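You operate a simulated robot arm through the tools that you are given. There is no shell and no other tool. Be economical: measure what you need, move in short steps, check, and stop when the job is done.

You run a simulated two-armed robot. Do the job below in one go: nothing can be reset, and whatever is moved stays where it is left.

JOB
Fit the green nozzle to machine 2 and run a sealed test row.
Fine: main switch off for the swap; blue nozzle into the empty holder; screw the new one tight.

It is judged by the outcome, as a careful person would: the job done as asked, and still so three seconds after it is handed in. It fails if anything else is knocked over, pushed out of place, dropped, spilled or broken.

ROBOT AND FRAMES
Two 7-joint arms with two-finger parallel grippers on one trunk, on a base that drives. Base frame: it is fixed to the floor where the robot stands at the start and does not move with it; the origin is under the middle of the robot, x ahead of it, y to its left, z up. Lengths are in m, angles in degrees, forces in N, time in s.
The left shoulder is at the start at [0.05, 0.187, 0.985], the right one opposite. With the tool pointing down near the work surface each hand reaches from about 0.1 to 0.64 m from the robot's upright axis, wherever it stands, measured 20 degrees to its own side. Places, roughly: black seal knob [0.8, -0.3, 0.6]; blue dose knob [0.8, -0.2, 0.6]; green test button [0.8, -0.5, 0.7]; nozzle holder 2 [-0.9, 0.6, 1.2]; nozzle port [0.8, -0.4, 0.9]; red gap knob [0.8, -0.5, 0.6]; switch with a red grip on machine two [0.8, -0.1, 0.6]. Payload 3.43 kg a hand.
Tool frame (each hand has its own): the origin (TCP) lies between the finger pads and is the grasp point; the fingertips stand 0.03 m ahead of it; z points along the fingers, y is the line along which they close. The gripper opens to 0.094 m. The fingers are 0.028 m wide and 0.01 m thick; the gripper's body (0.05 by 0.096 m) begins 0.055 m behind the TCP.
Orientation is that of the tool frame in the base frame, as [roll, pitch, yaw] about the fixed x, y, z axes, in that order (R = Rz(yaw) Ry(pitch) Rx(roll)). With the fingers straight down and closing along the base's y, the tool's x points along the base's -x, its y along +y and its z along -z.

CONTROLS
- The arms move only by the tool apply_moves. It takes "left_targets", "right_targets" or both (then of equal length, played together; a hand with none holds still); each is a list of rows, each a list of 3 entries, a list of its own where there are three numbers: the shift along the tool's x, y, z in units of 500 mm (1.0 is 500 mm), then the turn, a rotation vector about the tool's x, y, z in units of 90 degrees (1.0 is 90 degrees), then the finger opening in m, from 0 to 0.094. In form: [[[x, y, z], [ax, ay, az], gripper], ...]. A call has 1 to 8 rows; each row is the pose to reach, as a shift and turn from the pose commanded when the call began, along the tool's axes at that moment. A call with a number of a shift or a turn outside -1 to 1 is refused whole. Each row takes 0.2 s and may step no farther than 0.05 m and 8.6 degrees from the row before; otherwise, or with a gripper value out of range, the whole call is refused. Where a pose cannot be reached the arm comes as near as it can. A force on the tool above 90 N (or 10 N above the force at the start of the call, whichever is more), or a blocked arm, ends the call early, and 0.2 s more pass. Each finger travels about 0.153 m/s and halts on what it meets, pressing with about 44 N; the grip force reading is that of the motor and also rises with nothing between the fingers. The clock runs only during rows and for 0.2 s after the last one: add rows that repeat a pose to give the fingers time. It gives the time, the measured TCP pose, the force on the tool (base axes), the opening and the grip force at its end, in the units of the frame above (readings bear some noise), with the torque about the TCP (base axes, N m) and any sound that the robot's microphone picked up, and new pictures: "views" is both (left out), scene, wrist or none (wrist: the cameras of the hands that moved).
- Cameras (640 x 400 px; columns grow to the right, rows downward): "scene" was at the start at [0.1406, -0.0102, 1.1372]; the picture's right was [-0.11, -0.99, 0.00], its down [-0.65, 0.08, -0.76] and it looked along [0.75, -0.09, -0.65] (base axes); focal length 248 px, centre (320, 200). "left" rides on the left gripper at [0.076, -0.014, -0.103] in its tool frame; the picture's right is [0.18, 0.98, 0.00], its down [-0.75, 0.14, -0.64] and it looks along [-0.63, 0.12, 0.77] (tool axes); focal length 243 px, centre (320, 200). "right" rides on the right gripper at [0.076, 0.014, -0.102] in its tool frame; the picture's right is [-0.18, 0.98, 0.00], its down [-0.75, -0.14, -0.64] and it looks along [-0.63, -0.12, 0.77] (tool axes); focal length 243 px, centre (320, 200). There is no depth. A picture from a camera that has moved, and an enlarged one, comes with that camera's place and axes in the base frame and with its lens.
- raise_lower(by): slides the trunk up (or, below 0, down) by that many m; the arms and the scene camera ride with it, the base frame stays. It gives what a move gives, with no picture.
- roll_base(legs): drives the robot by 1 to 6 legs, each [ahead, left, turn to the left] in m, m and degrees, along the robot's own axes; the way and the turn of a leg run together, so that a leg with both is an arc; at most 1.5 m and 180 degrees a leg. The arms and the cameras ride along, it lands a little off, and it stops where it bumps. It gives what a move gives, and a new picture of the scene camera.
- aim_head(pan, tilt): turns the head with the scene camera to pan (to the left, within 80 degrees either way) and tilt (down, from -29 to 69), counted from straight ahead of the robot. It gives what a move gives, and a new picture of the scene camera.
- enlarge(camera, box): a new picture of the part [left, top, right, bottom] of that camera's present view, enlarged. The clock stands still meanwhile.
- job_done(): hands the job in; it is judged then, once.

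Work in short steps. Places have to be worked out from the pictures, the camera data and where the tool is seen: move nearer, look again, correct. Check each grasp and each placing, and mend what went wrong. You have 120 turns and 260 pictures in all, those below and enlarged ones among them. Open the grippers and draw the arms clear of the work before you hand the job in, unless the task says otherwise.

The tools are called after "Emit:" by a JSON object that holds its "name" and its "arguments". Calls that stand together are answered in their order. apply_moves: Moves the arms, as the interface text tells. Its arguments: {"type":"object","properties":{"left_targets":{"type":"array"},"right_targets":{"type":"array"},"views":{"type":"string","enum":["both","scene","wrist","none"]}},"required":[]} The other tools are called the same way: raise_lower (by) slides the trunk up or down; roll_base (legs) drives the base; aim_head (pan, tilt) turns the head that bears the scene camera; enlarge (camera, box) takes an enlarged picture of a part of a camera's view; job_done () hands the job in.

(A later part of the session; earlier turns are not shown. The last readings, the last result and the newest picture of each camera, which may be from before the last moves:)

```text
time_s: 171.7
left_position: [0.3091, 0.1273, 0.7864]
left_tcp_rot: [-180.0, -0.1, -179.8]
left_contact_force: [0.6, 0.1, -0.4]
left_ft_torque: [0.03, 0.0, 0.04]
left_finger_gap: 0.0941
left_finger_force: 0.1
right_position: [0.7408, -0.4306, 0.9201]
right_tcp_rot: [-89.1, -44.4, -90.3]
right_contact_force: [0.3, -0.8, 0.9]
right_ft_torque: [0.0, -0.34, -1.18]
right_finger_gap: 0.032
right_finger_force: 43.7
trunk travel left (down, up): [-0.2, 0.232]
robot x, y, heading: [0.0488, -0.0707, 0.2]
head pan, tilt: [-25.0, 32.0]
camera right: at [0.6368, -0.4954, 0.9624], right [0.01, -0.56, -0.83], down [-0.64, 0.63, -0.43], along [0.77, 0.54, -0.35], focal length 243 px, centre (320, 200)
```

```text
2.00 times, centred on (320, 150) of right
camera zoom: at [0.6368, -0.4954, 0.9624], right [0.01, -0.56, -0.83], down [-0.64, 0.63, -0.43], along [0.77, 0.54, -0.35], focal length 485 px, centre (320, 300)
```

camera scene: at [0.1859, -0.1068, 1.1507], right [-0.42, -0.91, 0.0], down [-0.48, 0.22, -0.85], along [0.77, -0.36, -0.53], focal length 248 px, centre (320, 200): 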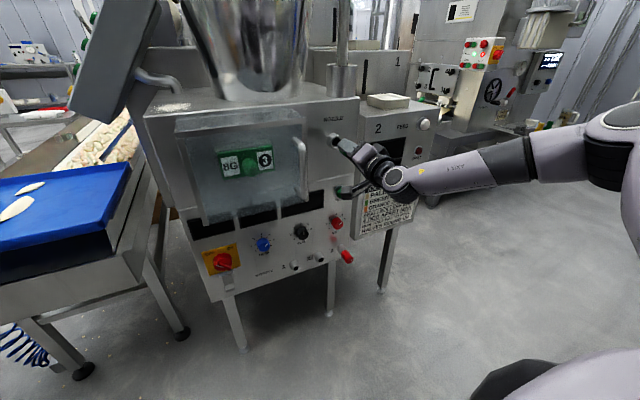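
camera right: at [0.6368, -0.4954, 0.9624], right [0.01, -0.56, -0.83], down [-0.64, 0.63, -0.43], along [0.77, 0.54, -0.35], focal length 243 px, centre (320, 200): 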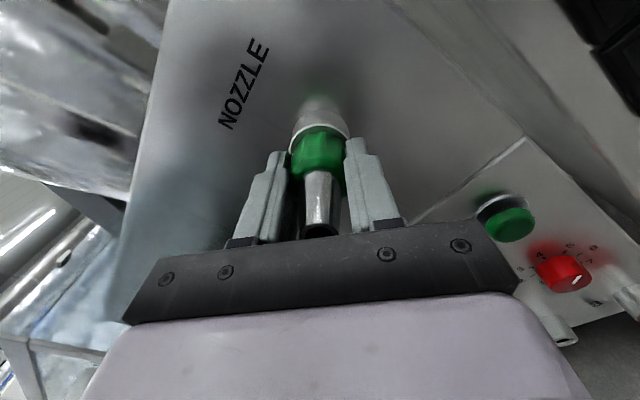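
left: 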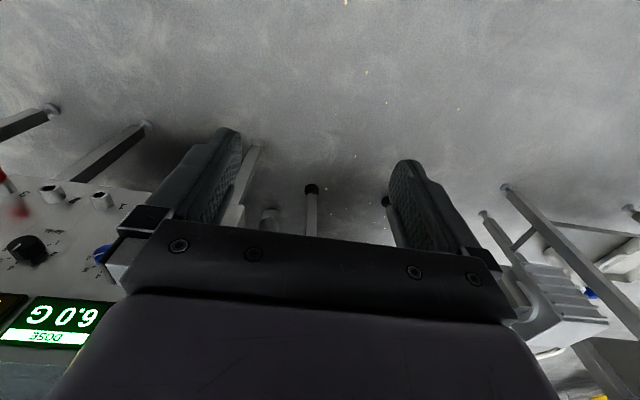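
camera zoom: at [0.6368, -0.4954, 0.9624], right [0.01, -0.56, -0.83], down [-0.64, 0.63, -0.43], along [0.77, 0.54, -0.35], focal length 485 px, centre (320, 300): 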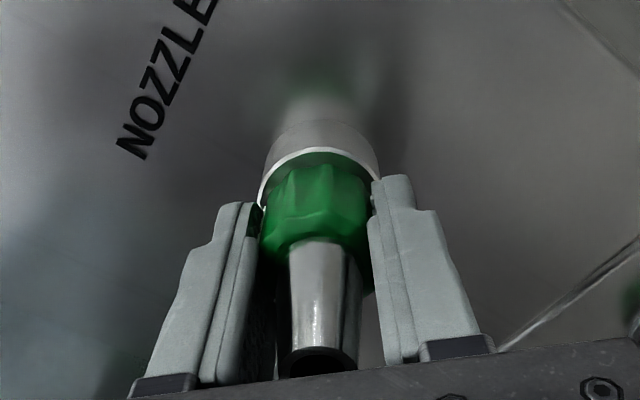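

417° so far, free turning. I continue until it binds.

Emit:
{"name": "apply_moves", "arguments": {"right_targets": [[[0, 0, 0], [0, 0, 0.09], 0.0], [[0, 0, 0.0], [0, 0, 0.18], 0.0], [[0, 0, 0.001], [0, 0, 0.27], 0.0], [[0, 0, 0.001], [0, 0, 0.36], 0.0], [[0, 0, 0.001], [0, 0, 0.45], 0.0], [[0, 0, 0.002], [0, 0, 0.54], 0.0], [[0, 0, 0.002], [0, 0, 0.63], 0.0], [[0, 0, 0.002], [0, 0, 0.72], 0.0]], "views": "wrist"}}

Emit:
{"name": "apply_moves", "arguments": {"right_targets": [[[0, 0, 0], [0, 0, 0.09], 0.0], [[0, 0, 0.0], [0, 0, 0.18], 0.0], [[0, 0, 0.001], [0, 0, 0.27], 0.0], [[0, 0, 0.001], [0, 0, 0.34], 0.0]], "views": "wrist"}}

Emit:
{"name": "enlarge", "arguments": {"camera": "right", "box": [200, 50, 440, 250]}}

```text
time_s: 173.5
left_position: [0.31, 0.127, 0.7878]
left_tcp_rot: [-180.0, 0.0, -179.8]
left_contact_force: [-0.6, 0.7, 0.0]
left_ft_torque: [0.0, -0.03, 0.0]
left_finger_gap: 0.094
left_finger_force: 0.0
right_position: [0.7412, -0.4302, 0.9212]
right_tcp_rot: [-89.4, 20.3, -89.6]
right_contact_force: [-6.2, -4.9, 0.0]
right_ft_torque: [-0.06, 0.55, -0.84]
right_finger_gap: 0.0321
right_finger_force: 43.9
trunk travel left (down, up): [-0.2, 0.232]
robot x, y, heading: [0.0483, -0.0696, 0.3]
head pan, tilt: [-25.0, 32.0]
camera right: at [0.6382, -0.4974, 0.8792], right [0.01, 0.51, -0.86], down [-0.65, 0.65, 0.39], along [0.76, 0.55, 0.34], focal length 243 px, centre (320, 200)
```

right: 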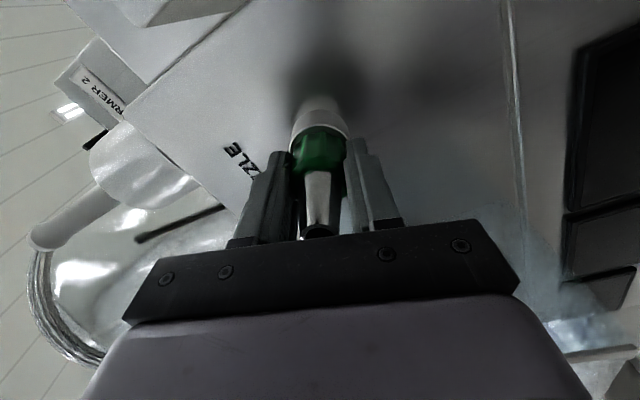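

```text
time_s: 174.5
left_position: [0.3085, 0.1278, 0.7875]
left_tcp_rot: [180.0, 0.0, -179.8]
left_contact_force: [-0.6, 0.7, -0.4]
left_ft_torque: [-0.02, 0.03, 0.02]
left_finger_gap: 0.0938
left_finger_force: 0.0
right_position: [0.7411, -0.4304, 0.9189]
right_tcp_rot: [-89.1, 50.9, -89.1]
right_contact_force: [-14.1, -3.3, -4.2]
right_ft_torque: [-0.3, 0.3, -0.24]
right_finger_gap: 0.0321
right_finger_force: 43.5
trunk travel left (down, up): [-0.2, 0.232]
robot x, y, heading: [0.0477, -0.0668, 0.1]
head pan, tilt: [-25.0, 32.0]
camera right: at [0.6385, -0.4679, 0.8508], right [0.0, 0.88, -0.48], down [-0.65, 0.36, 0.67], along [0.76, 0.31, 0.57], focal length 243 px, centre (320, 200)
```

right: 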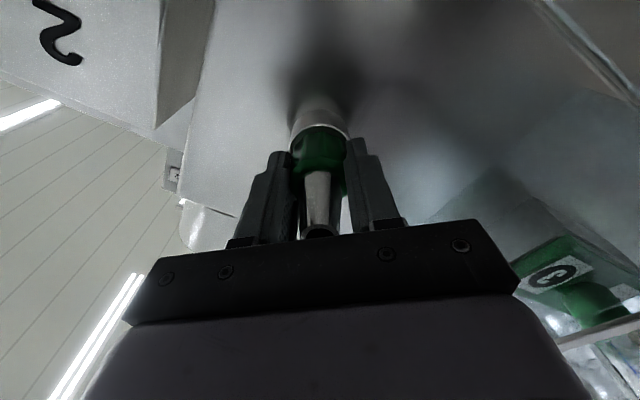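

```text
2.00 times, centred on (320, 150) of right
camera zoom: at [0.6385, -0.4679, 0.8508], right [0.0, 0.88, -0.48], down [-0.65, 0.36, 0.67], along [0.76, 0.31, 0.57], focal length 485 px, centre (320, 300)
```

zoom: 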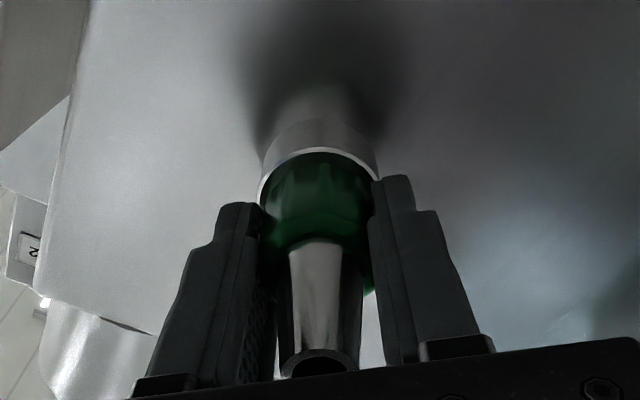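

Torque about the axis is rising (−0.06 → −0.3 Nm): tightening. I continue ~28°.

Emit:
{"name": "apply_moves", "arguments": {"right_targets": [[[0, 0, 0], [0, 0, 0.08], 0.0], [[0, 0, 0.0], [0, 0, 0.16], 0.0], [[0, 0, 0.0], [0, 0, 0.24], 0.0], [[0, 0, 0.0], [0, 0, 0.31], 0.0]], "views": "wrist"}}

```text
time_s: 175.5
left_position: [0.3074, 0.1279, 0.7868]
left_tcp_rot: [179.9, 0.0, -179.8]
left_contact_force: [0.7, -1.0, 0.2]
left_ft_torque: [0.0, 0.05, 0.01]
left_finger_gap: 0.0939
left_finger_force: 0.0
right_position: [0.742, -0.4294, 0.9205]
right_tcp_rot: [-87.2, 78.9, -87.1]
right_contact_force: [-15.0, -2.1, -5.6]
right_ft_torque: [-0.35, 0.0, -0.32]
right_finger_gap: 0.0322
right_finger_force: 44.7
trunk travel left (down, up): [-0.2, 0.232]
robot x, y, heading: [0.0492, -0.062, 0.1]
head pan, tilt: [-25.0, 32.0]
camera right: at [0.6386, -0.4315, 0.8416], right [0.0, 1.0, -0.01], down [-0.65, 0.0, 0.76], along [0.76, 0.01, 0.65], focal length 243 px, centre (320, 200)
```

right: 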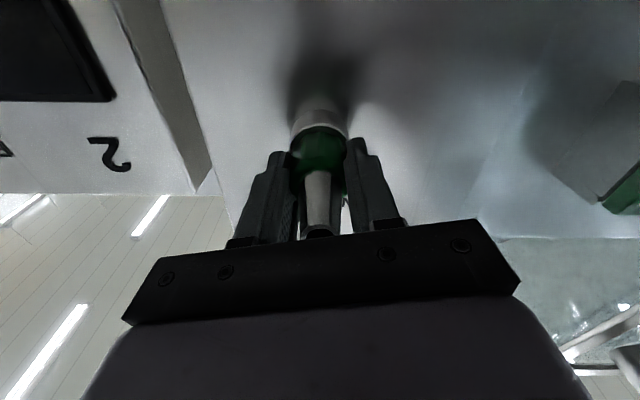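

Torque plateaus at −0.35 Nm: perhaps tight. I release, roll back 128° and regrip to verify with another tightening try, watching the white mark.

Emit:
{"name": "apply_moves", "arguments": {"right_targets": [[[0, 0, 0], [0, 0, 0], 0.06], [[0, 0, -0.004], [0, 0, 0], 0.08], [[0, 0, -0.01], [0, 0, -0.09], 0.08], [[0, 0, -0.01], [0, 0, -0.18], 0.08], [[0, 0, -0.01], [0, 0, -0.27], 0.08], [[0, 0, -0.01], [0, 0, -0.36], 0.08], [[0, 0, -0.01], [0, 0, -0.45], 0.08], [[0, 0, -0.01], [0, 0, -0.54], 0.08]], "views": "none"}}

Emit:
{"name": "apply_moves", "arguments": {"right_targets": [[[0, 0, 0], [0, 0, -0.09], 0.08], [[0, 0, 0], [0, 0, -0.18], 0.08], [[0, 0, 0], [0, 0, -0.27], 0.08], [[0, 0, 0], [0, 0, -0.36], 0.08], [[0, 0, 0], [0, 0, -0.45], 0.08], [[0, 0, 0], [0, 0, -0.54], 0.08], [[0, 0, 0], [0, 0, -0.63], 0.08], [[0, 0, 0], [0, 0, -0.72], 0.08]], "views": "wrist"}}

Emit:
{"name": "enlarge", "arguments": {"camera": "right", "box": [200, 50, 440, 250]}}

```text
time_s: 177.3
left_position: [0.3096, 0.1277, 0.7863]
left_tcp_rot: [180.0, -0.1, -179.7]
left_contact_force: [-0.1, 0.2, -0.1]
left_ft_torque: [-0.02, -0.03, -0.04]
left_finger_gap: 0.0942
left_finger_force: 0.0
right_position: [0.7371, -0.4295, 0.9208]
right_tcp_rot: [-89.4, 29.9, -89.4]
right_contact_force: [0.6, 0.9, -0.7]
right_ft_torque: [0.03, 0.01, 0.01]
right_finger_gap: 0.0798
right_finger_force: 0.0
trunk travel left (down, up): [-0.2, 0.232]
robot x, y, heading: [0.0481, -0.0686, 0.3]
head pan, tilt: [-25.0, 32.0]
```

```text
time_s: 179.1
left_position: [0.3089, 0.1281, 0.7862]
left_tcp_rot: [180.0, 0.0, -179.9]
left_contact_force: [0.7, -0.6, -0.4]
left_ft_torque: [-0.02, 0.02, -0.03]
left_finger_gap: 0.0941
left_finger_force: 0.0
right_position: [0.7366, -0.4294, 0.9191]
right_tcp_rot: [-89.3, -34.8, -90.1]
right_contact_force: [-0.2, 1.6, -0.3]
right_ft_torque: [0.01, 0.02, -0.03]
right_finger_gap: 0.0801
right_finger_force: 0.1
trunk travel left (down, up): [-0.2, 0.232]
robot x, y, heading: [0.0478, -0.0722, 0.6]
head pan, tilt: [-25.0, 32.0]
camera right: at [0.6334, -0.5011, 0.951], right [0.01, -0.41, -0.91], down [-0.64, 0.7, -0.32], along [0.77, 0.59, -0.26], focal length 243 px, centre (320, 200)
```

right: 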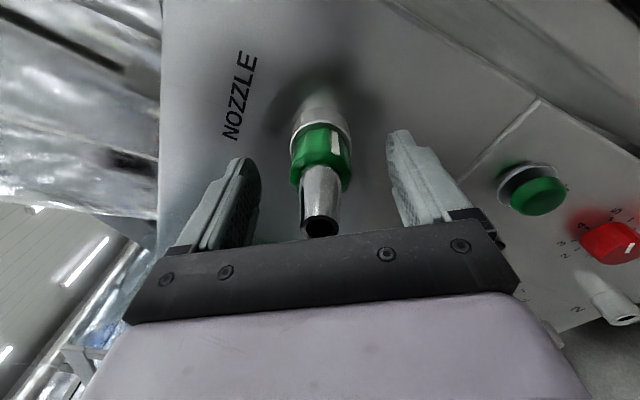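

```text
2.00 times, centred on (320, 150) of right
camera zoom: at [0.6334, -0.5011, 0.951], right [0.01, -0.41, -0.91], down [-0.64, 0.7, -0.32], along [0.77, 0.59, -0.26], focal length 485 px, centre (320, 300)
```

zoom: 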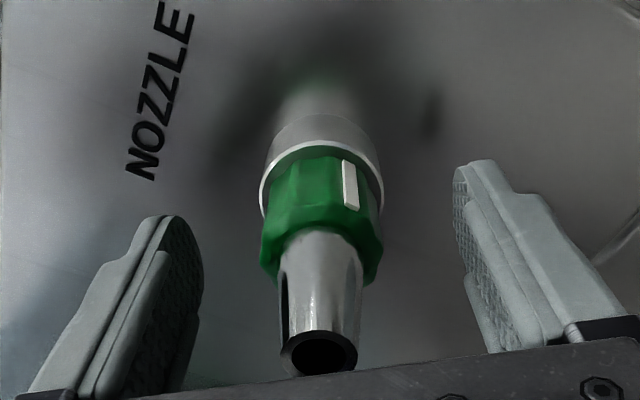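

The white mark now stands at the same 3-o'clock spot as blue's did when tight. One last tightening nudge to confirm.

Emit:
{"name": "apply_moves", "arguments": {"right_targets": [[[0, 0, 0.006], [0, 0, 0], 0.05], [[0, 0, 0.006], [0, 0, 0], 0.0], [[0, 0, 0.006], [0, 0, 0.0], 0.0], [[0, 0, 0.006], [0, 0, 0.0], 0.0], [[0, 0, 0.006], [0, 0, 0.09], 0.0], [[0, 0, 0.006], [0, 0, 0.18], 0.0], [[0, 0, 0.006], [0, 0, 0.27], 0.0]], "views": "none"}}

Emit:
{"name": "enlarge", "arguments": {"camera": "right", "box": [200, 50, 440, 250]}}

```text
time_s: 180.7
left_position: [0.3087, 0.1284, 0.7857]
left_tcp_rot: [-180.0, 0.0, -179.8]
left_contact_force: [0.5, 0.4, -0.5]
left_ft_torque: [0.02, 0.0, -0.02]
left_finger_gap: 0.0942
left_finger_force: 0.0
right_position: [0.7397, -0.4299, 0.9211]
right_tcp_rot: [-89.5, -10.2, -89.9]
right_contact_force: [-7.0, 0.3, -0.7]
right_ft_torque: [-0.42, 0.56, -1.27]
right_finger_gap: 0.0324
right_finger_force: 43.6
trunk travel left (down, up): [-0.2, 0.232]
robot x, y, heading: [0.0522, -0.0684, 0.4]
head pan, tilt: [-25.0, 32.0]
```

```text
2.00 times, centred on (320, 150) of right
camera zoom: at [0.6365, -0.5081, 0.9188], right [0.01, 0.01, -1.0], down [-0.65, 0.76, 0.0], along [0.76, 0.65, 0.01], focal length 485 px, centre (320, 300)
```

zoom: 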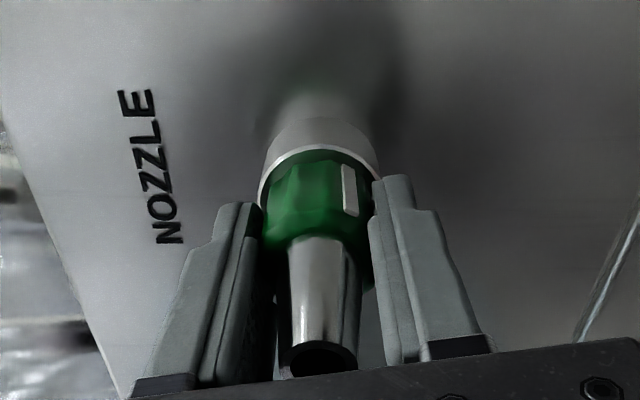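

It still turned with the hand, with torque now −0.42. I continue until it no longer turns.

Emit:
{"name": "apply_moves", "arguments": {"right_targets": [[[0, 0, 0.0], [0, 0, 0.09], 0.0], [[0, 0, 0.0], [0, 0, 0.18], 0.0], [[0, 0, 0.0], [0, 0, 0.27], 0.0], [[0, 0, 0.0], [0, 0, 0.36], 0.0], [[0, 0, 0.0], [0, 0, 0.45], 0.0], [[0, 0, 0.0], [0, 0, 0.54], 0.0]], "views": "none"}}

Emit:
{"name": "enlarge", "arguments": {"camera": "right", "box": [200, 50, 440, 250]}}

```text
time_s: 182.1
left_position: [0.3091, 0.1284, 0.7874]
left_tcp_rot: [179.9, -0.1, -179.7]
left_contact_force: [0.4, -0.6, -0.1]
left_ft_torque: [-0.01, 0.0, 0.01]
left_finger_gap: 0.0942
left_finger_force: 0.1
right_position: [0.7404, -0.4287, 0.9192]
right_tcp_rot: [-89.3, 38.3, -89.3]
right_contact_force: [-6.5, -2.0, -1.0]
right_ft_torque: [-0.53, 0.99, -0.28]
right_finger_gap: 0.0324
right_finger_force: 43.5
trunk travel left (down, up): [-0.2, 0.232]
robot x, y, heading: [0.0475, -0.0699, 0.5]
head pan, tilt: [-25.0, 32.0]
```

```text
2.00 times, centred on (320, 150) of right
camera zoom: at [0.6371, -0.4816, 0.8607], right [0.0, 0.75, -0.66], down [-0.65, 0.5, 0.57], along [0.76, 0.42, 0.49], focal length 485 px, centre (320, 300)
```

zoom: 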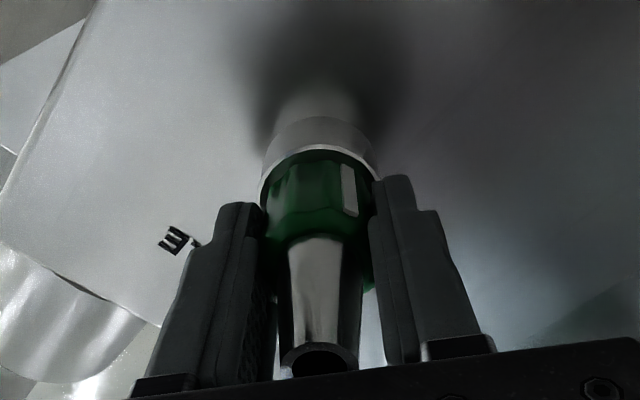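

Still turning; torque −0.53. On for 44° more.

Emit:
{"name": "apply_moves", "arguments": {"right_targets": [[[0, 0, 0.0], [0, 0, 0.09], 0.0], [[0, 0, 0.0], [0, 0, 0.18], 0.0], [[0, 0, 0.0], [0, 0, 0.27], 0.0], [[0, 0, 0.0], [0, 0, 0.36], 0.0], [[0, 0, 0.0], [0, 0, 0.45], 0.0], [[0, 0, 0.0], [0, 0, 0.49], 0.0]], "views": "none"}}

Emit:
{"name": "enlarge", "arguments": {"camera": "right", "box": [200, 50, 440, 250]}}

```text
time_s: 183.5
left_position: [0.3099, 0.1267, 0.7874]
left_tcp_rot: [-180.0, -0.1, -179.6]
left_contact_force: [0.4, 0.1, 0.3]
left_ft_torque: [-0.01, 0.03, -0.03]
left_finger_gap: 0.0941
left_finger_force: 0.0
right_position: [0.7391, -0.4298, 0.9223]
right_tcp_rot: [-84.5, 82.5, -84.1]
right_contact_force: [2.4, -4.4, 2.3]
right_ft_torque: [-0.01, -0.26, -0.18]
right_finger_gap: 0.0322
right_finger_force: 44.1
trunk travel left (down, up): [-0.2, 0.232]
robot x, y, heading: [0.0451, -0.0673, -0.1]
head pan, tilt: [-25.0, 32.0]
```

```text
2.00 times, centred on (320, 150) of right
camera zoom: at [0.6374, -0.4263, 0.8429], right [-0.01, 1.0, 0.06], down [-0.65, -0.05, 0.76], along [0.76, -0.03, 0.65], focal length 485 px, centre (320, 300)
```

zoom: 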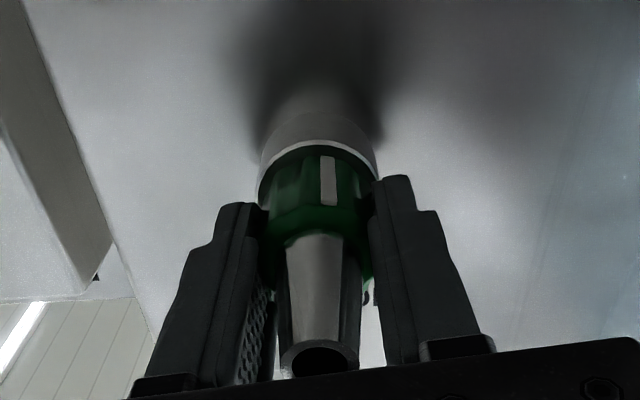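

The fingers slipped on the ring at the end: the nozzle is tight against its stop. I release, retreat, and roll back to prepare for the switch.

Emit:
{"name": "apply_moves", "arguments": {"right_targets": [[[0, 0, 0], [0, 0, 0], 0.06], [[0, 0, -0.01], [0, 0, 0], 0.08], [[0, 0, -0.1], [0, 0, -0.0], 0.08], [[0, 0, -0.19], [0, 0, -0.09], 0.08], [[0, 0, -0.2], [0, 0, -0.18], 0.08], [[0, 0, -0.2], [0, 0, -0.27], 0.08], [[0, 0, -0.2], [0, 0, -0.36], 0.08], [[0, 0, -0.2], [0, 0, -0.45], 0.08]], "views": "none"}}

Emit:
{"name": "apply_moves", "arguments": {"right_targets": [[[0, 0, 0], [0, 0, -0.09], 0.07], [[0, 0, 0], [0, 0, -0.18], 0.07], [[0, 0, 0], [0, 0, -0.27], 0.07], [[0, 0, 0], [0, 0, -0.36], 0.07], [[0, 0, 0], [0, 0, -0.45], 0.07], [[0, 0, 0], [0, 0, -0.54], 0.07], [[0, 0, 0], [0, 0, -0.63], 0.07], [[0, 0, 0], [0, 0, -0.72], 0.07]], "views": "none"}}

Emit:
{"name": "apply_moves", "arguments": {"right_targets": [[[0, 0, 0], [0, 0, -0.09], 0.06], [[0, 0, 0], [0, 0, -0.18], 0.06], [[0, 0, 0], [0, 0, -0.27], 0.06], [[0, 0, 0], [0, 0, -0.36], 0.06], [[0, 0, 0], [0, 0, -0.45], 0.06], [[0, 0, 0], [0, 0, -0.54], 0.06], [[0, 0, 0], [0, 0, -0.63], 0.06], [[0, 0, 0], [0, 0, -0.72], 0.06]], "views": "none"}}

Emit:
{"name": "apply_moves", "arguments": {"right_targets": [[[0, 0, 0], [0, 0, -0.09], 0.06], [[0, 0, 0], [0, 0, -0.18], 0.06], [[0, 0, 0], [0, 0, -0.27], 0.06], [[0, 0, 0], [0, 0, -0.36], 0.06], [[0, 0, 0], [0, 0, -0.45], 0.06], [[0, 0, 0], [0, 0, -0.52], 0.06]], "views": "both"}}

```text
time_s: 185.3
left_position: [0.3092, 0.1289, 0.7867]
left_tcp_rot: [-180.0, -0.2, -179.9]
left_contact_force: [-1.0, -0.5, -0.9]
left_ft_torque: [0.02, -0.02, 0.02]
left_finger_gap: 0.094
left_finger_force: 0.1
right_position: [0.6401, -0.4299, 0.9193]
right_tcp_rot: [-89.3, 41.7, -89.3]
right_contact_force: [0.2, -0.4, -0.7]
right_ft_torque: [0.0, 0.0, -0.02]
right_finger_gap: 0.08
right_finger_force: 0.1
trunk travel left (down, up): [-0.2, 0.232]
robot x, y, heading: [0.0461, -0.0697, -0.0]
head pan, tilt: [-25.0, 32.0]
```

```text
time_s: 187.1
left_position: [0.3086, 0.1269, 0.7865]
left_tcp_rot: [180.0, 0.0, -179.8]
left_contact_force: [0.8, -0.4, 0.3]
left_ft_torque: [0.01, 0.0, -0.01]
left_finger_gap: 0.0939
left_finger_force: 0.1
right_position: [0.6397, -0.4305, 0.9192]
right_tcp_rot: [-89.4, -23.1, -90.0]
right_contact_force: [-0.5, -0.4, 0.1]
right_ft_torque: [-0.03, -0.02, 0.0]
right_finger_gap: 0.0701
right_finger_force: 0.0
trunk travel left (down, up): [-0.2, 0.232]
robot x, y, heading: [0.0529, -0.0704, 0.2]
head pan, tilt: [-25.0, 32.0]
```

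```text
time_s: 188.9
left_position: [0.3098, 0.1286, 0.7878]
left_tcp_rot: [-180.0, -0.1, -179.8]
left_contact_force: [0.4, 0.2, 0.2]
left_ft_torque: [0.0, -0.01, -0.01]
left_finger_gap: 0.0939
left_finger_force: 0.1
right_position: [0.6398, -0.4297, 0.9177]
right_tcp_rot: [-73.9, -88.0, -106.0]
right_contact_force: [0.2, 0.0, -1.1]
right_ft_torque: [0.02, 0.01, -0.03]
right_finger_gap: 0.0596
right_finger_force: 0.1
trunk travel left (down, up): [-0.2, 0.232]
robot x, y, heading: [0.0486, -0.069, -0.1]
head pan, tilt: [-25.0, 32.0]
```

```text
time_s: 190.3
left_position: [0.3087, 0.1279, 0.7875]
left_tcp_rot: [180.0, 0.0, -179.8]
left_contact_force: [0.6, 1.4, 0.5]
left_ft_torque: [-0.01, 0.03, -0.01]
left_finger_gap: 0.0941
left_finger_force: 0.1
right_position: [0.6407, -0.4304, 0.9178]
right_tcp_rot: [89.4, -45.3, 90.8]
right_contact_force: [1.0, 0.4, -1.1]
right_ft_torque: [-0.03, -0.01, -0.01]
right_finger_gap: 0.0599
right_finger_force: 0.1
trunk travel left (down, up): [-0.2, 0.232]
robot x, y, heading: [0.0466, -0.069, 0.2]
head pan, tilt: [-25.0, 32.0]
camera scene: at [0.1858, -0.1067, 1.1508], right [-0.42, -0.91, 0.0], down [-0.48, 0.22, -0.85], along [0.77, -0.36, -0.53], focal length 248 px, centre (320, 200)
camera right: at [0.5357, -0.3874, 0.982], right [0.0, -0.83, 0.56], down [-0.63, -0.43, -0.64], along [0.77, -0.36, -0.52], focal length 243 px, centre (320, 200)
```

scene: 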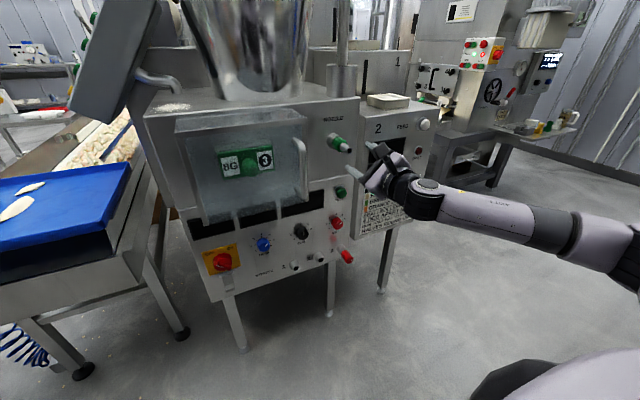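
right: 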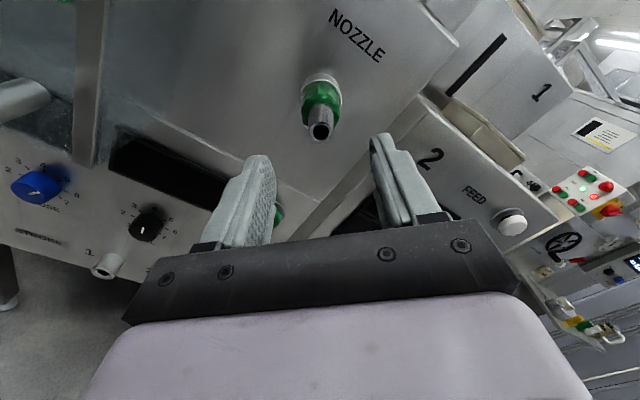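

Green nozzle is mounted. I lower the hand to switch height and strafe left to the switch.

Emit:
{"name": "apply_moves", "arguments": {"right_targets": [[[-0.06, -0.058, 0], [0, 0, 0], 0.06], [[-0.12, -0.116, 0], [0, 0, 0], 0.06], [[-0.18, -0.174, 0], [0, 0, 0], 0.06], [[-0.24, -0.232, 0], [0, 0, 0], 0.06], [[-0.3, -0.29, 0], [0, 0, 0], 0.06], [[-0.36, -0.348, 0], [0, 0, 0], 0.06], [[-0.42, -0.406, 0], [0, 0, 0], 0.06], [[-0.456, -0.441, 0], [0, 0, 0], 0.06]], "views": "none"}}

Emit:
{"name": "roll_base", "arguments": {"legs": [[-0.02, 0.365, 0]]}}

Emit:
{"name": "enlarge", "arguments": {"camera": "right", "box": [160, 0, 480, 240]}}

```text
time_s: 192.1
left_position: [0.3098, 0.1278, 0.7862]
left_tcp_rot: [179.9, -0.1, -179.8]
left_contact_force: [0.2, 0.0, -0.5]
left_ft_torque: [-0.01, 0.03, -0.01]
left_finger_gap: 0.0938
left_finger_force: 0.0
right_position: [0.6441, -0.4341, 0.6022]
right_tcp_rot: [89.1, -45.4, 90.9]
right_contact_force: [0.5, -0.5, -1.0]
right_ft_torque: [0.0, 0.02, 0.0]
right_finger_gap: 0.0602
right_finger_force: 0.1
trunk travel left (down, up): [-0.2, 0.232]
robot x, y, heading: [0.0491, -0.072, 0.2]
head pan, tilt: [-25.0, 32.0]
```

```text
time_s: 195.8
left_position: [0.2885, 0.4936, 0.7866]
left_tcp_rot: [-180.0, -0.1, -179.6]
left_contact_force: [-0.7, 0.7, -0.3]
left_ft_torque: [0.02, -0.02, -0.02]
left_finger_gap: 0.094
left_finger_force: 0.0
right_position: [0.6226, -0.0674, 0.6012]
right_tcp_rot: [89.3, -45.4, 91.1]
right_contact_force: [-0.8, -0.2, 0.2]
right_ft_torque: [-0.03, 0.01, -0.01]
right_finger_gap: 0.0598
right_finger_force: 0.1
trunk travel left (down, up): [-0.2, 0.232]
robot x, y, heading: [0.0298, 0.2981, 0.5]
head pan, tilt: [-25.0, 32.0]
camera scene: at [0.1643, 0.259, 1.1508], right [-0.42, -0.91, 0.0], down [-0.48, 0.22, -0.85], along [0.77, -0.35, -0.53], focal length 248 px, centre (320, 200)
```

scene: 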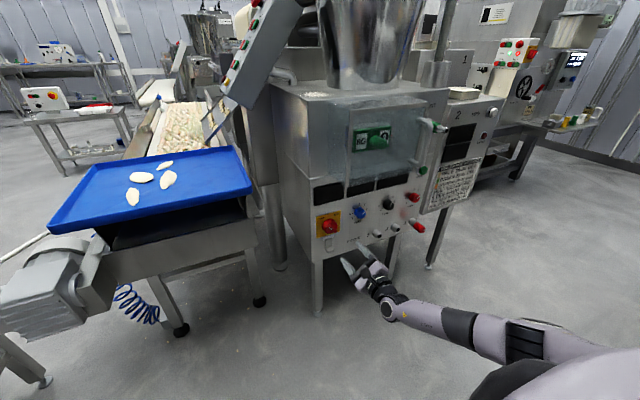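

```text
1.67 times, centred on (320, 120) of right
camera zoom: at [0.5181, -0.0252, 0.6654], right [0.0, -0.83, 0.56], down [-0.63, -0.43, -0.64], along [0.77, -0.35, -0.52], focal length 404 px, centre (320, 333)
```

zoom: 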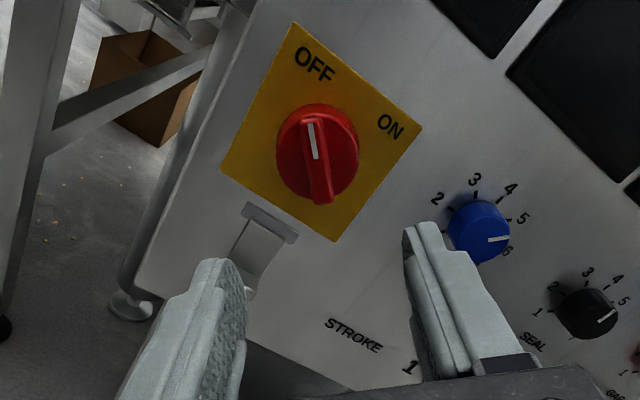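

Now forward: base 0.06 m, then arm in, and grip the bar.

Emit:
{"name": "roll_base", "arguments": {"legs": [[0.06, 0, -0.3]]}}

Emit:
{"name": "apply_moves", "arguments": {"right_targets": [[[0, 0, 0.04], [0, 0, -0.05], 0.06], [[0, 0, 0.08], [0, 0, -0.08], 0.06]], "views": "wrist"}}

```text
time_s: 196.8
left_position: [0.348, 0.4929, 0.7862]
left_tcp_rot: [180.0, -0.1, -179.9]
left_contact_force: [-0.4, -1.0, 0.5]
left_ft_torque: [0.02, -0.01, 0.01]
left_finger_gap: 0.094
left_finger_force: 0.1
right_position: [0.6787, -0.0713, 0.6019]
right_tcp_rot: [89.2, -45.4, 90.8]
right_contact_force: [0.3, -1.1, -0.9]
right_ft_torque: [0.0, 0.01, 0.02]
right_finger_gap: 0.0601
right_finger_force: 0.0
trunk travel left (down, up): [-0.2, 0.232]
robot x, y, heading: [0.0833, 0.2979, -0.3]
head pan, tilt: [-25.0, 32.0]
camera scene: at [0.2234, 0.2584, 1.1508], right [-0.42, -0.91, 0.0], down [-0.48, 0.22, -0.85], along [0.77, -0.36, -0.53], focal length 248 px, centre (320, 200)
```

scene: 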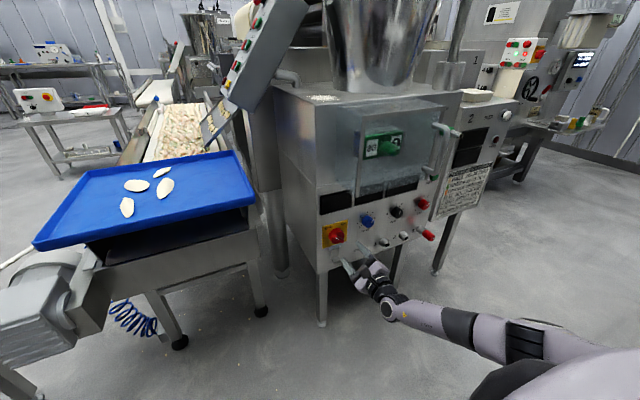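

```text
time_s: 197.4
left_position: [0.3474, 0.4923, 0.7871]
left_tcp_rot: [-179.9, 0.1, -180.0]
left_contact_force: [0.6, 0.8, -0.2]
left_ft_torque: [0.01, -0.01, -0.01]
left_finger_gap: 0.0938
left_finger_force: 0.1
right_position: [0.7201, -0.0715, 0.6025]
right_tcp_rot: [89.1, -38.2, 90.5]
right_contact_force: [-0.7, -0.3, -0.5]
right_ft_torque: [-0.02, 0.04, 0.04]
right_finger_gap: 0.06
right_finger_force: 0.0
trunk travel left (down, up): [-0.2, 0.232]
robot x, y, heading: [0.08, 0.2984, -0.0]
head pan, tilt: [-25.0, 32.0]
camera right: at [0.616, -0.02, 0.6598], right [-0.01, -0.75, 0.66], down [-0.64, -0.51, -0.58], along [0.77, -0.42, -0.48], focal length 243 px, centre (320, 200)
```

right: 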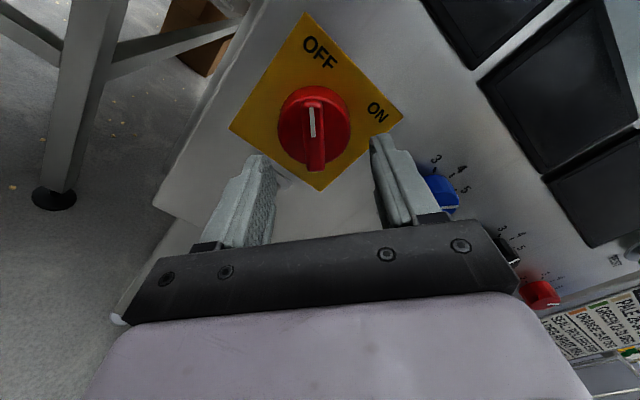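

I shift 5 mm left, advance 2.3 cm, close, and then turn to ON (positive 90°).

Emit:
{"name": "apply_moves", "arguments": {"right_targets": [[[0.009, -0.006, 0.02], [0, 0, 0], 0.06], [[0.009, -0.006, 0.046], [0, 0, 0], 0.06], [[0.009, -0.006, 0.046], [0, 0, 0], 0.03], [[0.009, -0.006, 0.046], [0, 0, 0], 0.0], [[0.009, -0.006, 0.046], [0, 0, 0], 0.0]], "views": "none"}}

Emit:
{"name": "apply_moves", "arguments": {"right_targets": [[[0, 0, 0], [0, 0, 0.09], 0.0], [[0, 0, 0], [0, 0, 0.18], 0.0], [[0, 0, 0], [0, 0, 0.27], 0.0], [[0, 0, 0], [0, 0, 0.36], 0.0], [[0, 0, 0], [0, 0, 0.45], 0.0], [[0, 0, 0], [0, 0, 0.54], 0.0], [[0, 0, 0], [0, 0, 0.63], 0.0], [[0, 0, 0], [0, 0, 0.72], 0.0]], "views": "none"}}

Emit:
{"name": "apply_moves", "arguments": {"right_targets": [[[0, 0, 0], [0, 0, 0.09], 0.0], [[0, 0, 0], [0, 0, 0.18], 0.0], [[0, 0, 0], [0, 0, 0.27], 0.0], [[0, 0, 0], [0, 0, 0.34], 0.0]], "views": "both"}}

```text
time_s: 198.6
left_position: [0.3491, 0.4928, 0.7865]
left_tcp_rot: [-179.9, -0.1, -179.9]
left_contact_force: [0.4, -0.3, 0.0]
left_ft_torque: [0.0, -0.02, -0.03]
left_finger_gap: 0.0939
left_finger_force: 0.0
right_position: [0.7446, -0.0653, 0.6034]
right_tcp_rot: [89.4, -38.3, 90.5]
right_contact_force: [0.8, 0.3, -1.3]
right_ft_torque: [1.23, 0.42, -0.08]
right_finger_gap: 0.0165
right_finger_force: 44.6
trunk travel left (down, up): [-0.2, 0.232]
robot x, y, heading: [0.0895, 0.3003, 0.2]
head pan, tilt: [-25.0, 32.0]
```

```text
time_s: 200.4
left_position: [0.3481, 0.493, 0.7859]
left_tcp_rot: [-179.9, -0.2, -179.9]
left_contact_force: [0.2, -0.1, 0.6]
left_ft_torque: [-0.02, -0.03, -0.01]
left_finger_gap: 0.094
left_finger_force: 0.2
right_position: [0.7429, -0.064, 0.6016]
right_tcp_rot: [-87.5, -76.9, -92.4]
right_contact_force: [10.2, 1.5, -3.0]
right_ft_torque: [0.01, 0.04, -0.13]
right_finger_gap: 0.0139
right_finger_force: 45.1
trunk travel left (down, up): [-0.2, 0.232]
robot x, y, heading: [0.087, 0.295, -0.0]
head pan, tilt: [-25.0, 32.0]
```

```text
time_s: 201.4
left_position: [0.3473, 0.4927, 0.7873]
left_tcp_rot: [-179.9, -0.1, -179.9]
left_contact_force: [1.6, 0.7, 0.2]
left_ft_torque: [-0.02, 0.02, -0.01]
left_finger_gap: 0.094
left_finger_force: 0.1
right_position: [0.7437, -0.0646, 0.6018]
right_tcp_rot: [-89.2, -46.2, -90.6]
right_contact_force: [10.1, 1.8, -3.1]
right_ft_torque: [0.0, -0.67, -0.82]
right_finger_gap: 0.0139
right_finger_force: 44.8
trunk travel left (down, up): [-0.2, 0.232]
robot x, y, heading: [0.0851, 0.2963, 0.2]
head pan, tilt: [-25.0, 32.0]
camera scene: at [0.2241, 0.2584, 1.1507], right [-0.42, -0.91, 0.0], down [-0.48, 0.22, -0.85], along [0.77, -0.36, -0.53], focal length 248 px, centre (320, 200)
camera right: at [0.6395, -0.1285, 0.6471], right [0.01, -0.58, -0.81], down [-0.64, 0.62, -0.45], along [0.77, 0.52, -0.37], focal length 243 px, centre (320, 200)
```

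scene: 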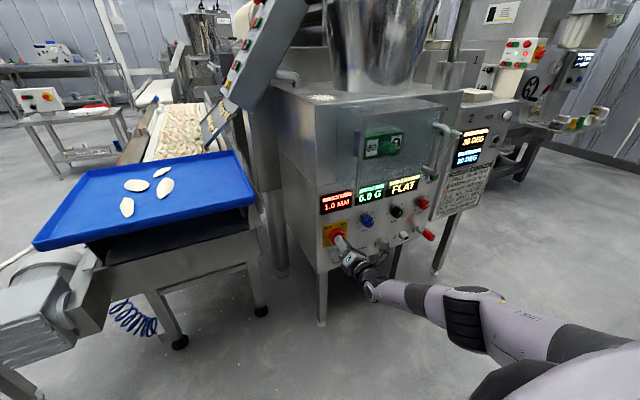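
right: 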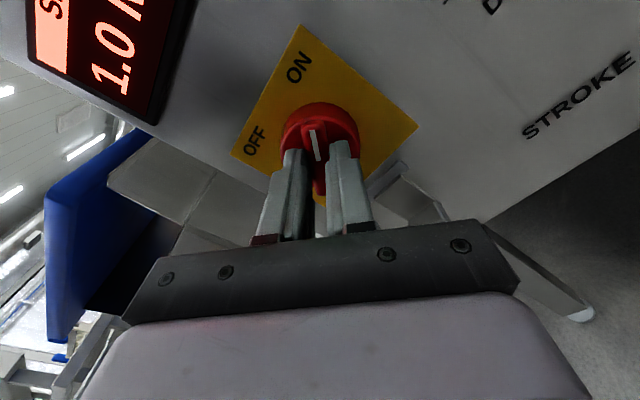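

Power is on; displays back: 1.0 MM, 6.0 G, PIECES FLAT. The 8G mould wants 8 g, so I'll set the dose. I release, retreat, roll back and strafe toward the dose knob (~y −0.19, z 0.62).

Emit:
{"name": "apply_moves", "arguments": {"right_targets": [[[0, 0, 0], [0, 0, 0], 0.05], [[0, 0, -0.06], [0, 0, 0], 0.06], [[0, 0, -0.12], [0, 0, -0.09], 0.06], [[0, 0, -0.12], [0, 0, -0.18], 0.06], [[0, 0, -0.12], [0, 0, -0.27], 0.06], [[0, 0, -0.12], [0, 0, -0.36], 0.06], [[0, 0, -0.12], [0, 0, -0.45], 0.06]], "views": "none"}}

Emit:
{"name": "roll_base", "arguments": {"legs": [[0, -0.125, 0]]}}

Emit:
{"name": "enlarge", "arguments": {"camera": "right", "box": [160, 0, 480, 240]}}

Emit:
{"name": "enlarge", "arguments": {"camera": "scene", "box": [290, 150, 450, 290]}}

```text
time_s: 203.0
left_position: [0.3485, 0.4925, 0.7866]
left_tcp_rot: [-179.9, -0.1, -179.9]
left_contact_force: [-1.0, 0.1, 0.5]
left_ft_torque: [0.0, -0.01, -0.02]
left_finger_gap: 0.094
left_finger_force: 0.0
right_position: [0.6833, -0.0646, 0.6035]
right_tcp_rot: [-79.1, -87.1, -100.9]
right_contact_force: [-0.6, -0.1, 0.5]
right_ft_torque: [0.01, 0.0, 0.01]
right_finger_gap: 0.0602
right_finger_force: 0.0
trunk travel left (down, up): [-0.2, 0.232]
robot x, y, heading: [0.0851, 0.2955, 0.2]
head pan, tilt: [-25.0, 32.0]
```

```text
time_s: 204.8
left_position: [0.349, 0.368, 0.7868]
left_tcp_rot: [-180.0, 0.0, -179.9]
left_contact_force: [-0.2, 0.4, 0.5]
left_ft_torque: [0.01, 0.01, 0.03]
left_finger_gap: 0.0941
left_finger_force: 0.0
right_position: [0.6825, -0.1903, 0.6027]
right_tcp_rot: [-79.8, -86.9, -100.0]
right_contact_force: [-0.2, -0.6, -0.8]
right_ft_torque: [0.01, -0.01, -0.02]
right_finger_gap: 0.0601
right_finger_force: 0.1
trunk travel left (down, up): [-0.2, 0.232]
robot x, y, heading: [0.0868, 0.1724, 0.1]
head pan, tilt: [-25.0, 32.0]
camera scene: at [0.2235, 0.1334, 1.1508], right [-0.42, -0.91, 0.0], down [-0.48, 0.22, -0.85], along [0.77, -0.36, -0.53], focal length 248 px, centre (320, 200)
```

scene: 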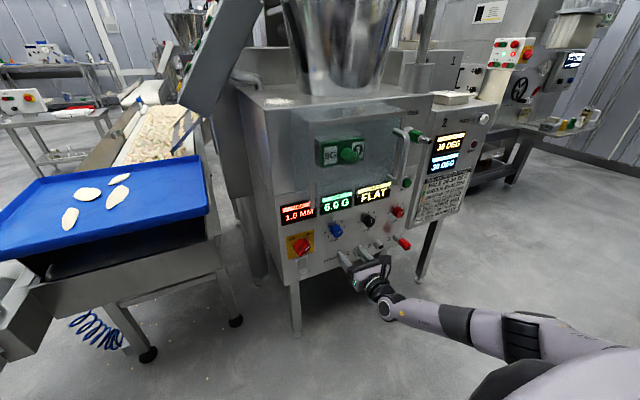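

```text
1.67 times, centred on (320, 120) of right
camera zoom: at [0.5785, -0.2089, 0.6771], right [0.0, -0.97, -0.24], down [-0.64, 0.18, -0.75], along [0.77, 0.15, -0.62], focal length 404 px, centre (320, 333)
```

zoom: 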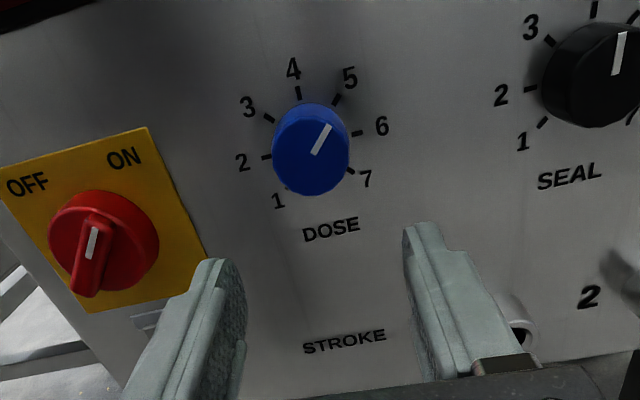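

```text
2.86 times, centred on (370, 220) of scene
camera zoom: at [0.2235, 0.1334, 1.1508], right [-0.42, -0.91, 0.0], down [-0.48, 0.22, -0.85], along [0.77, -0.36, -0.53], focal length 709 px, centre (177, 143)
```

zoom: 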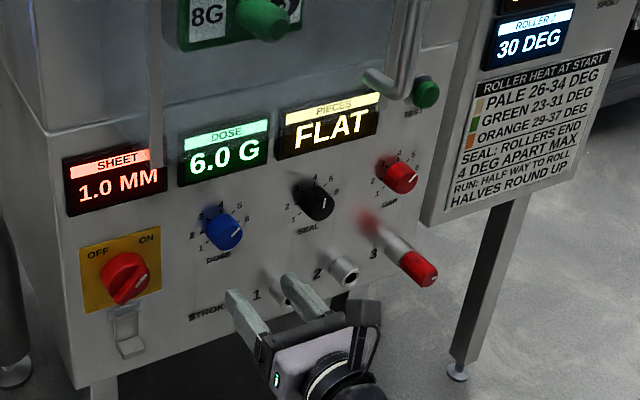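

Dose knob at (y −0.192, z 0.626), pointer at 5. I raise 2.3 cm, advance and grip it.

Emit:
{"name": "apply_moves", "arguments": {"right_targets": [[[0.047, -0.002, 0.0], [0, 0, 0], 0.065], [[0.047, -0.002, 0.05], [0, 0, 0], 0.065], [[0.047, -0.002, 0.1], [0, 0, 0], 0.065], [[0.047, -0.002, 0.13], [0, 0, 0], 0.065], [[0.047, -0.002, 0.13], [0, 0, 0], 0.03], [[0.047, -0.002, 0.13], [0, 0, 0], 0.0], [[0.047, -0.002, 0.13], [0, 0, 0], 0.0]], "views": "wrist"}}

```text
time_s: 206.4
left_position: [0.3481, 0.3684, 0.7862]
left_tcp_rot: [-180.0, -0.1, -180.0]
left_contact_force: [0.7, 0.3, -0.7]
left_ft_torque: [-0.01, 0.0, 0.0]
left_finger_gap: 0.0941
left_finger_force: 0.1
right_position: [0.7495, -0.1911, 0.6272]
right_tcp_rot: [-79.5, -86.9, -100.4]
right_contact_force: [2.8, 1.8, 0.1]
right_ft_torque: [0.02, 0.28, 0.09]
right_finger_gap: 0.0353
right_finger_force: 44.9
trunk travel left (down, up): [-0.2, 0.232]
robot x, y, heading: [0.087, 0.1721, -0.1]
head pan, tilt: [-25.0, 32.0]
camera right: at [0.6437, -0.2091, 0.7018], right [0.0, -0.97, -0.24], down [-0.63, 0.18, -0.75], along [0.77, 0.15, -0.62], focal length 243 px, centre (320, 200)
```

right: 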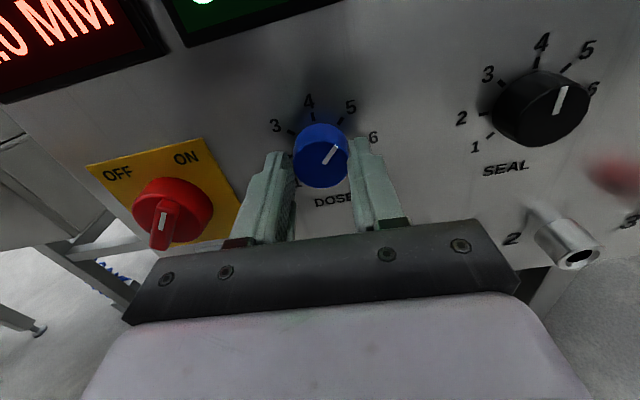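

Knob gripped. I turn +40° clockwise and read the display.

Emit:
{"name": "apply_moves", "arguments": {"right_targets": [[[0, 0, 0], [0, 0, 0.09], 0.0], [[0, 0, 0], [0, 0, 0.18], 0.0], [[0, 0, 0], [0, 0, 0.27], 0.0], [[0, 0, 0], [0, 0, 0.36], 0.0], [[0, 0, 0], [0, 0, 0.45], 0.0]], "views": "scene"}}

Emit:
{"name": "enlarge", "arguments": {"camera": "scene", "box": [270, 160, 430, 280]}}

```text
time_s: 207.6
left_position: [0.3487, 0.3677, 0.7861]
left_tcp_rot: [179.8, 0.0, 179.9]
left_contact_force: [0.5, -1.0, -0.2]
left_ft_torque: [-0.02, 0.01, 0.0]
left_finger_gap: 0.0941
left_finger_force: 0.2
right_position: [0.7476, -0.1929, 0.627]
right_tcp_rot: [-89.3, -46.1, -90.7]
right_contact_force: [15.5, -10.6, -2.8]
right_ft_torque: [-0.05, -0.49, -1.0]
right_finger_gap: 0.0353
right_finger_force: 45.1
trunk travel left (down, up): [-0.2, 0.232]
robot x, y, heading: [0.082, 0.1728, 0.0]
head pan, tilt: [-25.0, 32.0]
camera scene: at [0.2245, 0.1327, 1.1505], right [-0.42, -0.91, 0.0], down [-0.48, 0.22, -0.85], along [0.77, -0.36, -0.53], focal length 248 px, centre (320, 200)
```

scene: 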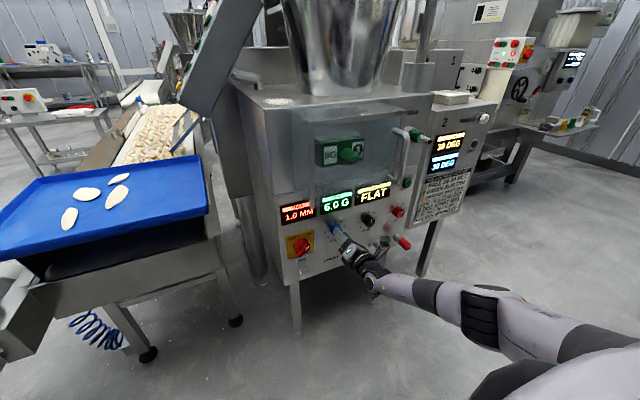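

```text
3.33 times, centred on (350, 220) of scene
camera zoom: at [0.2245, 0.1327, 1.1505], right [-0.42, -0.91, 0.0], down [-0.48, 0.22, -0.85], along [0.77, -0.36, -0.53], focal length 827 px, centre (220, 133)
```

zoom: 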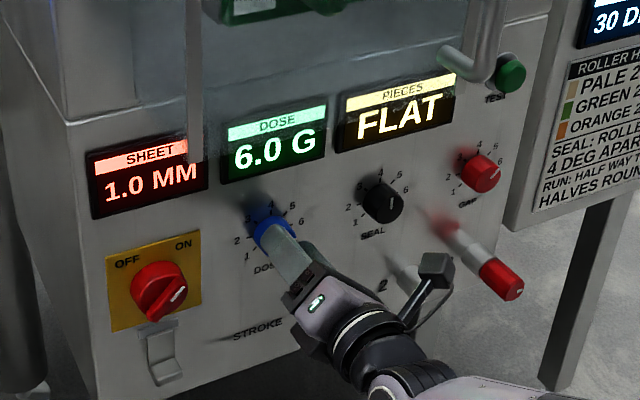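

The display didn't change, so it likely shows the last test row's result. I check whether the knob itself turned.

Emit:
{"name": "enlarge", "arguments": {"camera": "right", "box": [200, 50, 440, 250]}}

```text
2.00 times, centred on (320, 150) of right
camera zoom: at [0.6438, -0.2561, 0.6705], right [0.01, -0.58, -0.81], down [-0.64, 0.63, -0.45], along [0.77, 0.52, -0.37], focal length 485 px, centre (320, 300)
```

zoom: 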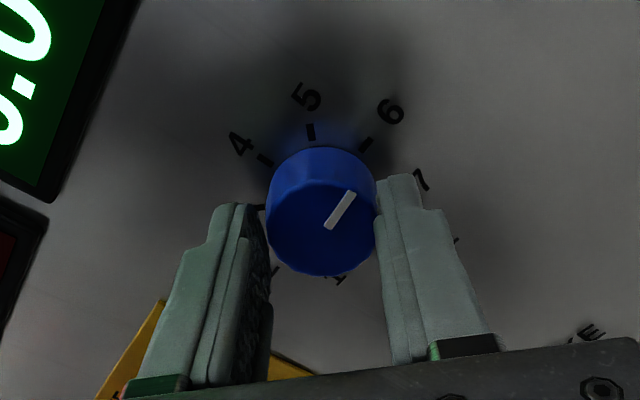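

The knob now stands at 6. Since the nozzle itself changes the dose, I put the knob back to 5 and will run a test to see the real dose.

Emit:
{"name": "apply_moves", "arguments": {"right_targets": [[[0, 0, 0], [0, 0, -0.09], 0.0], [[0, 0, 0], [0, 0, -0.18], 0.0], [[0, 0, 0], [0, 0, -0.27], 0.0], [[0, 0, 0], [0, 0, -0.36], 0.0], [[0, 0, 0], [0, 0, -0.44], 0.0]], "views": "none"}}

Emit:
{"name": "enlarge", "arguments": {"camera": "right", "box": [200, 50, 440, 250]}}

Emit:
{"name": "apply_moves", "arguments": {"right_targets": [[[0, 0, 0], [0, 0, 0], 0.065], [[0, 0, -0.05], [0, 0, 0], 0.065], [[0, 0, -0.13], [0, 0, 0], 0.065]], "views": "wrist"}}

```text
time_s: 208.8
left_position: [0.3482, 0.3672, 0.7886]
left_tcp_rot: [179.9, -0.1, -179.9]
left_contact_force: [0.2, -0.2, -0.2]
left_ft_torque: [-0.02, -0.01, -0.01]
left_finger_gap: 0.094
left_finger_force: 0.0
right_position: [0.7472, -0.1899, 0.6275]
right_tcp_rot: [-80.2, -86.1, -99.8]
right_contact_force: [10.9, -10.8, 5.6]
right_ft_torque: [-0.05, 0.43, -0.15]
right_finger_gap: 0.0352
right_finger_force: 44.7
trunk travel left (down, up): [-0.2, 0.232]
robot x, y, heading: [0.0863, 0.1724, -0.1]
head pan, tilt: [-25.0, 32.0]
```

```text
2.00 times, centred on (320, 150) of right
camera zoom: at [0.6434, -0.2101, 0.7012], right [0.0, -0.97, -0.25], down [-0.63, 0.19, -0.75], along [0.77, 0.16, -0.61], focal length 485 px, centre (320, 300)
```

zoom: 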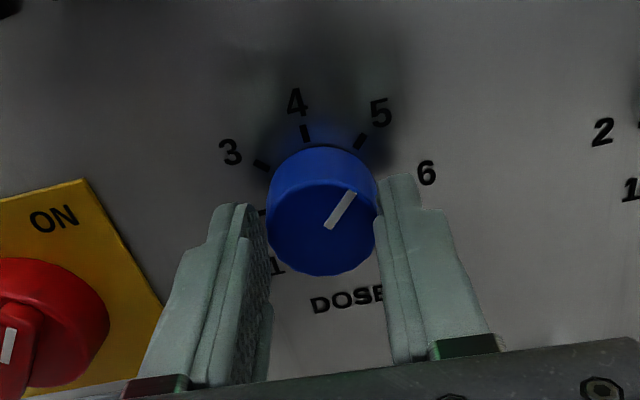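

```text
time_s: 209.6
left_position: [0.3476, 0.3666, 0.7878]
left_tcp_rot: [180.0, -0.1, -179.9]
left_contact_force: [0.1, 0.3, -1.1]
left_ft_torque: [0.01, 0.0, 0.02]
left_finger_gap: 0.0939
left_finger_force: 0.0
right_position: [0.6828, -0.1905, 0.6265]
right_tcp_rot: [-82.4, -86.0, -97.5]
right_contact_force: [-0.5, 0.3, -0.8]
right_ft_torque: [0.0, 0.01, -0.02]
right_finger_gap: 0.0651
right_finger_force: 0.0
trunk travel left (down, up): [-0.2, 0.232]
robot x, y, heading: [0.0816, 0.1728, -0.1]
head pan, tilt: [-25.0, 32.0]
camera right: at [0.5784, -0.2095, 0.7005], right [0.0, -0.97, -0.25], down [-0.64, 0.19, -0.75], along [0.77, 0.16, -0.61], focal length 243 px, centre (320, 200)
```

right: 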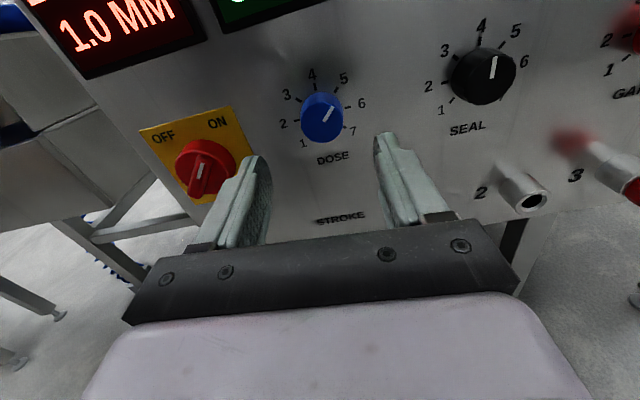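

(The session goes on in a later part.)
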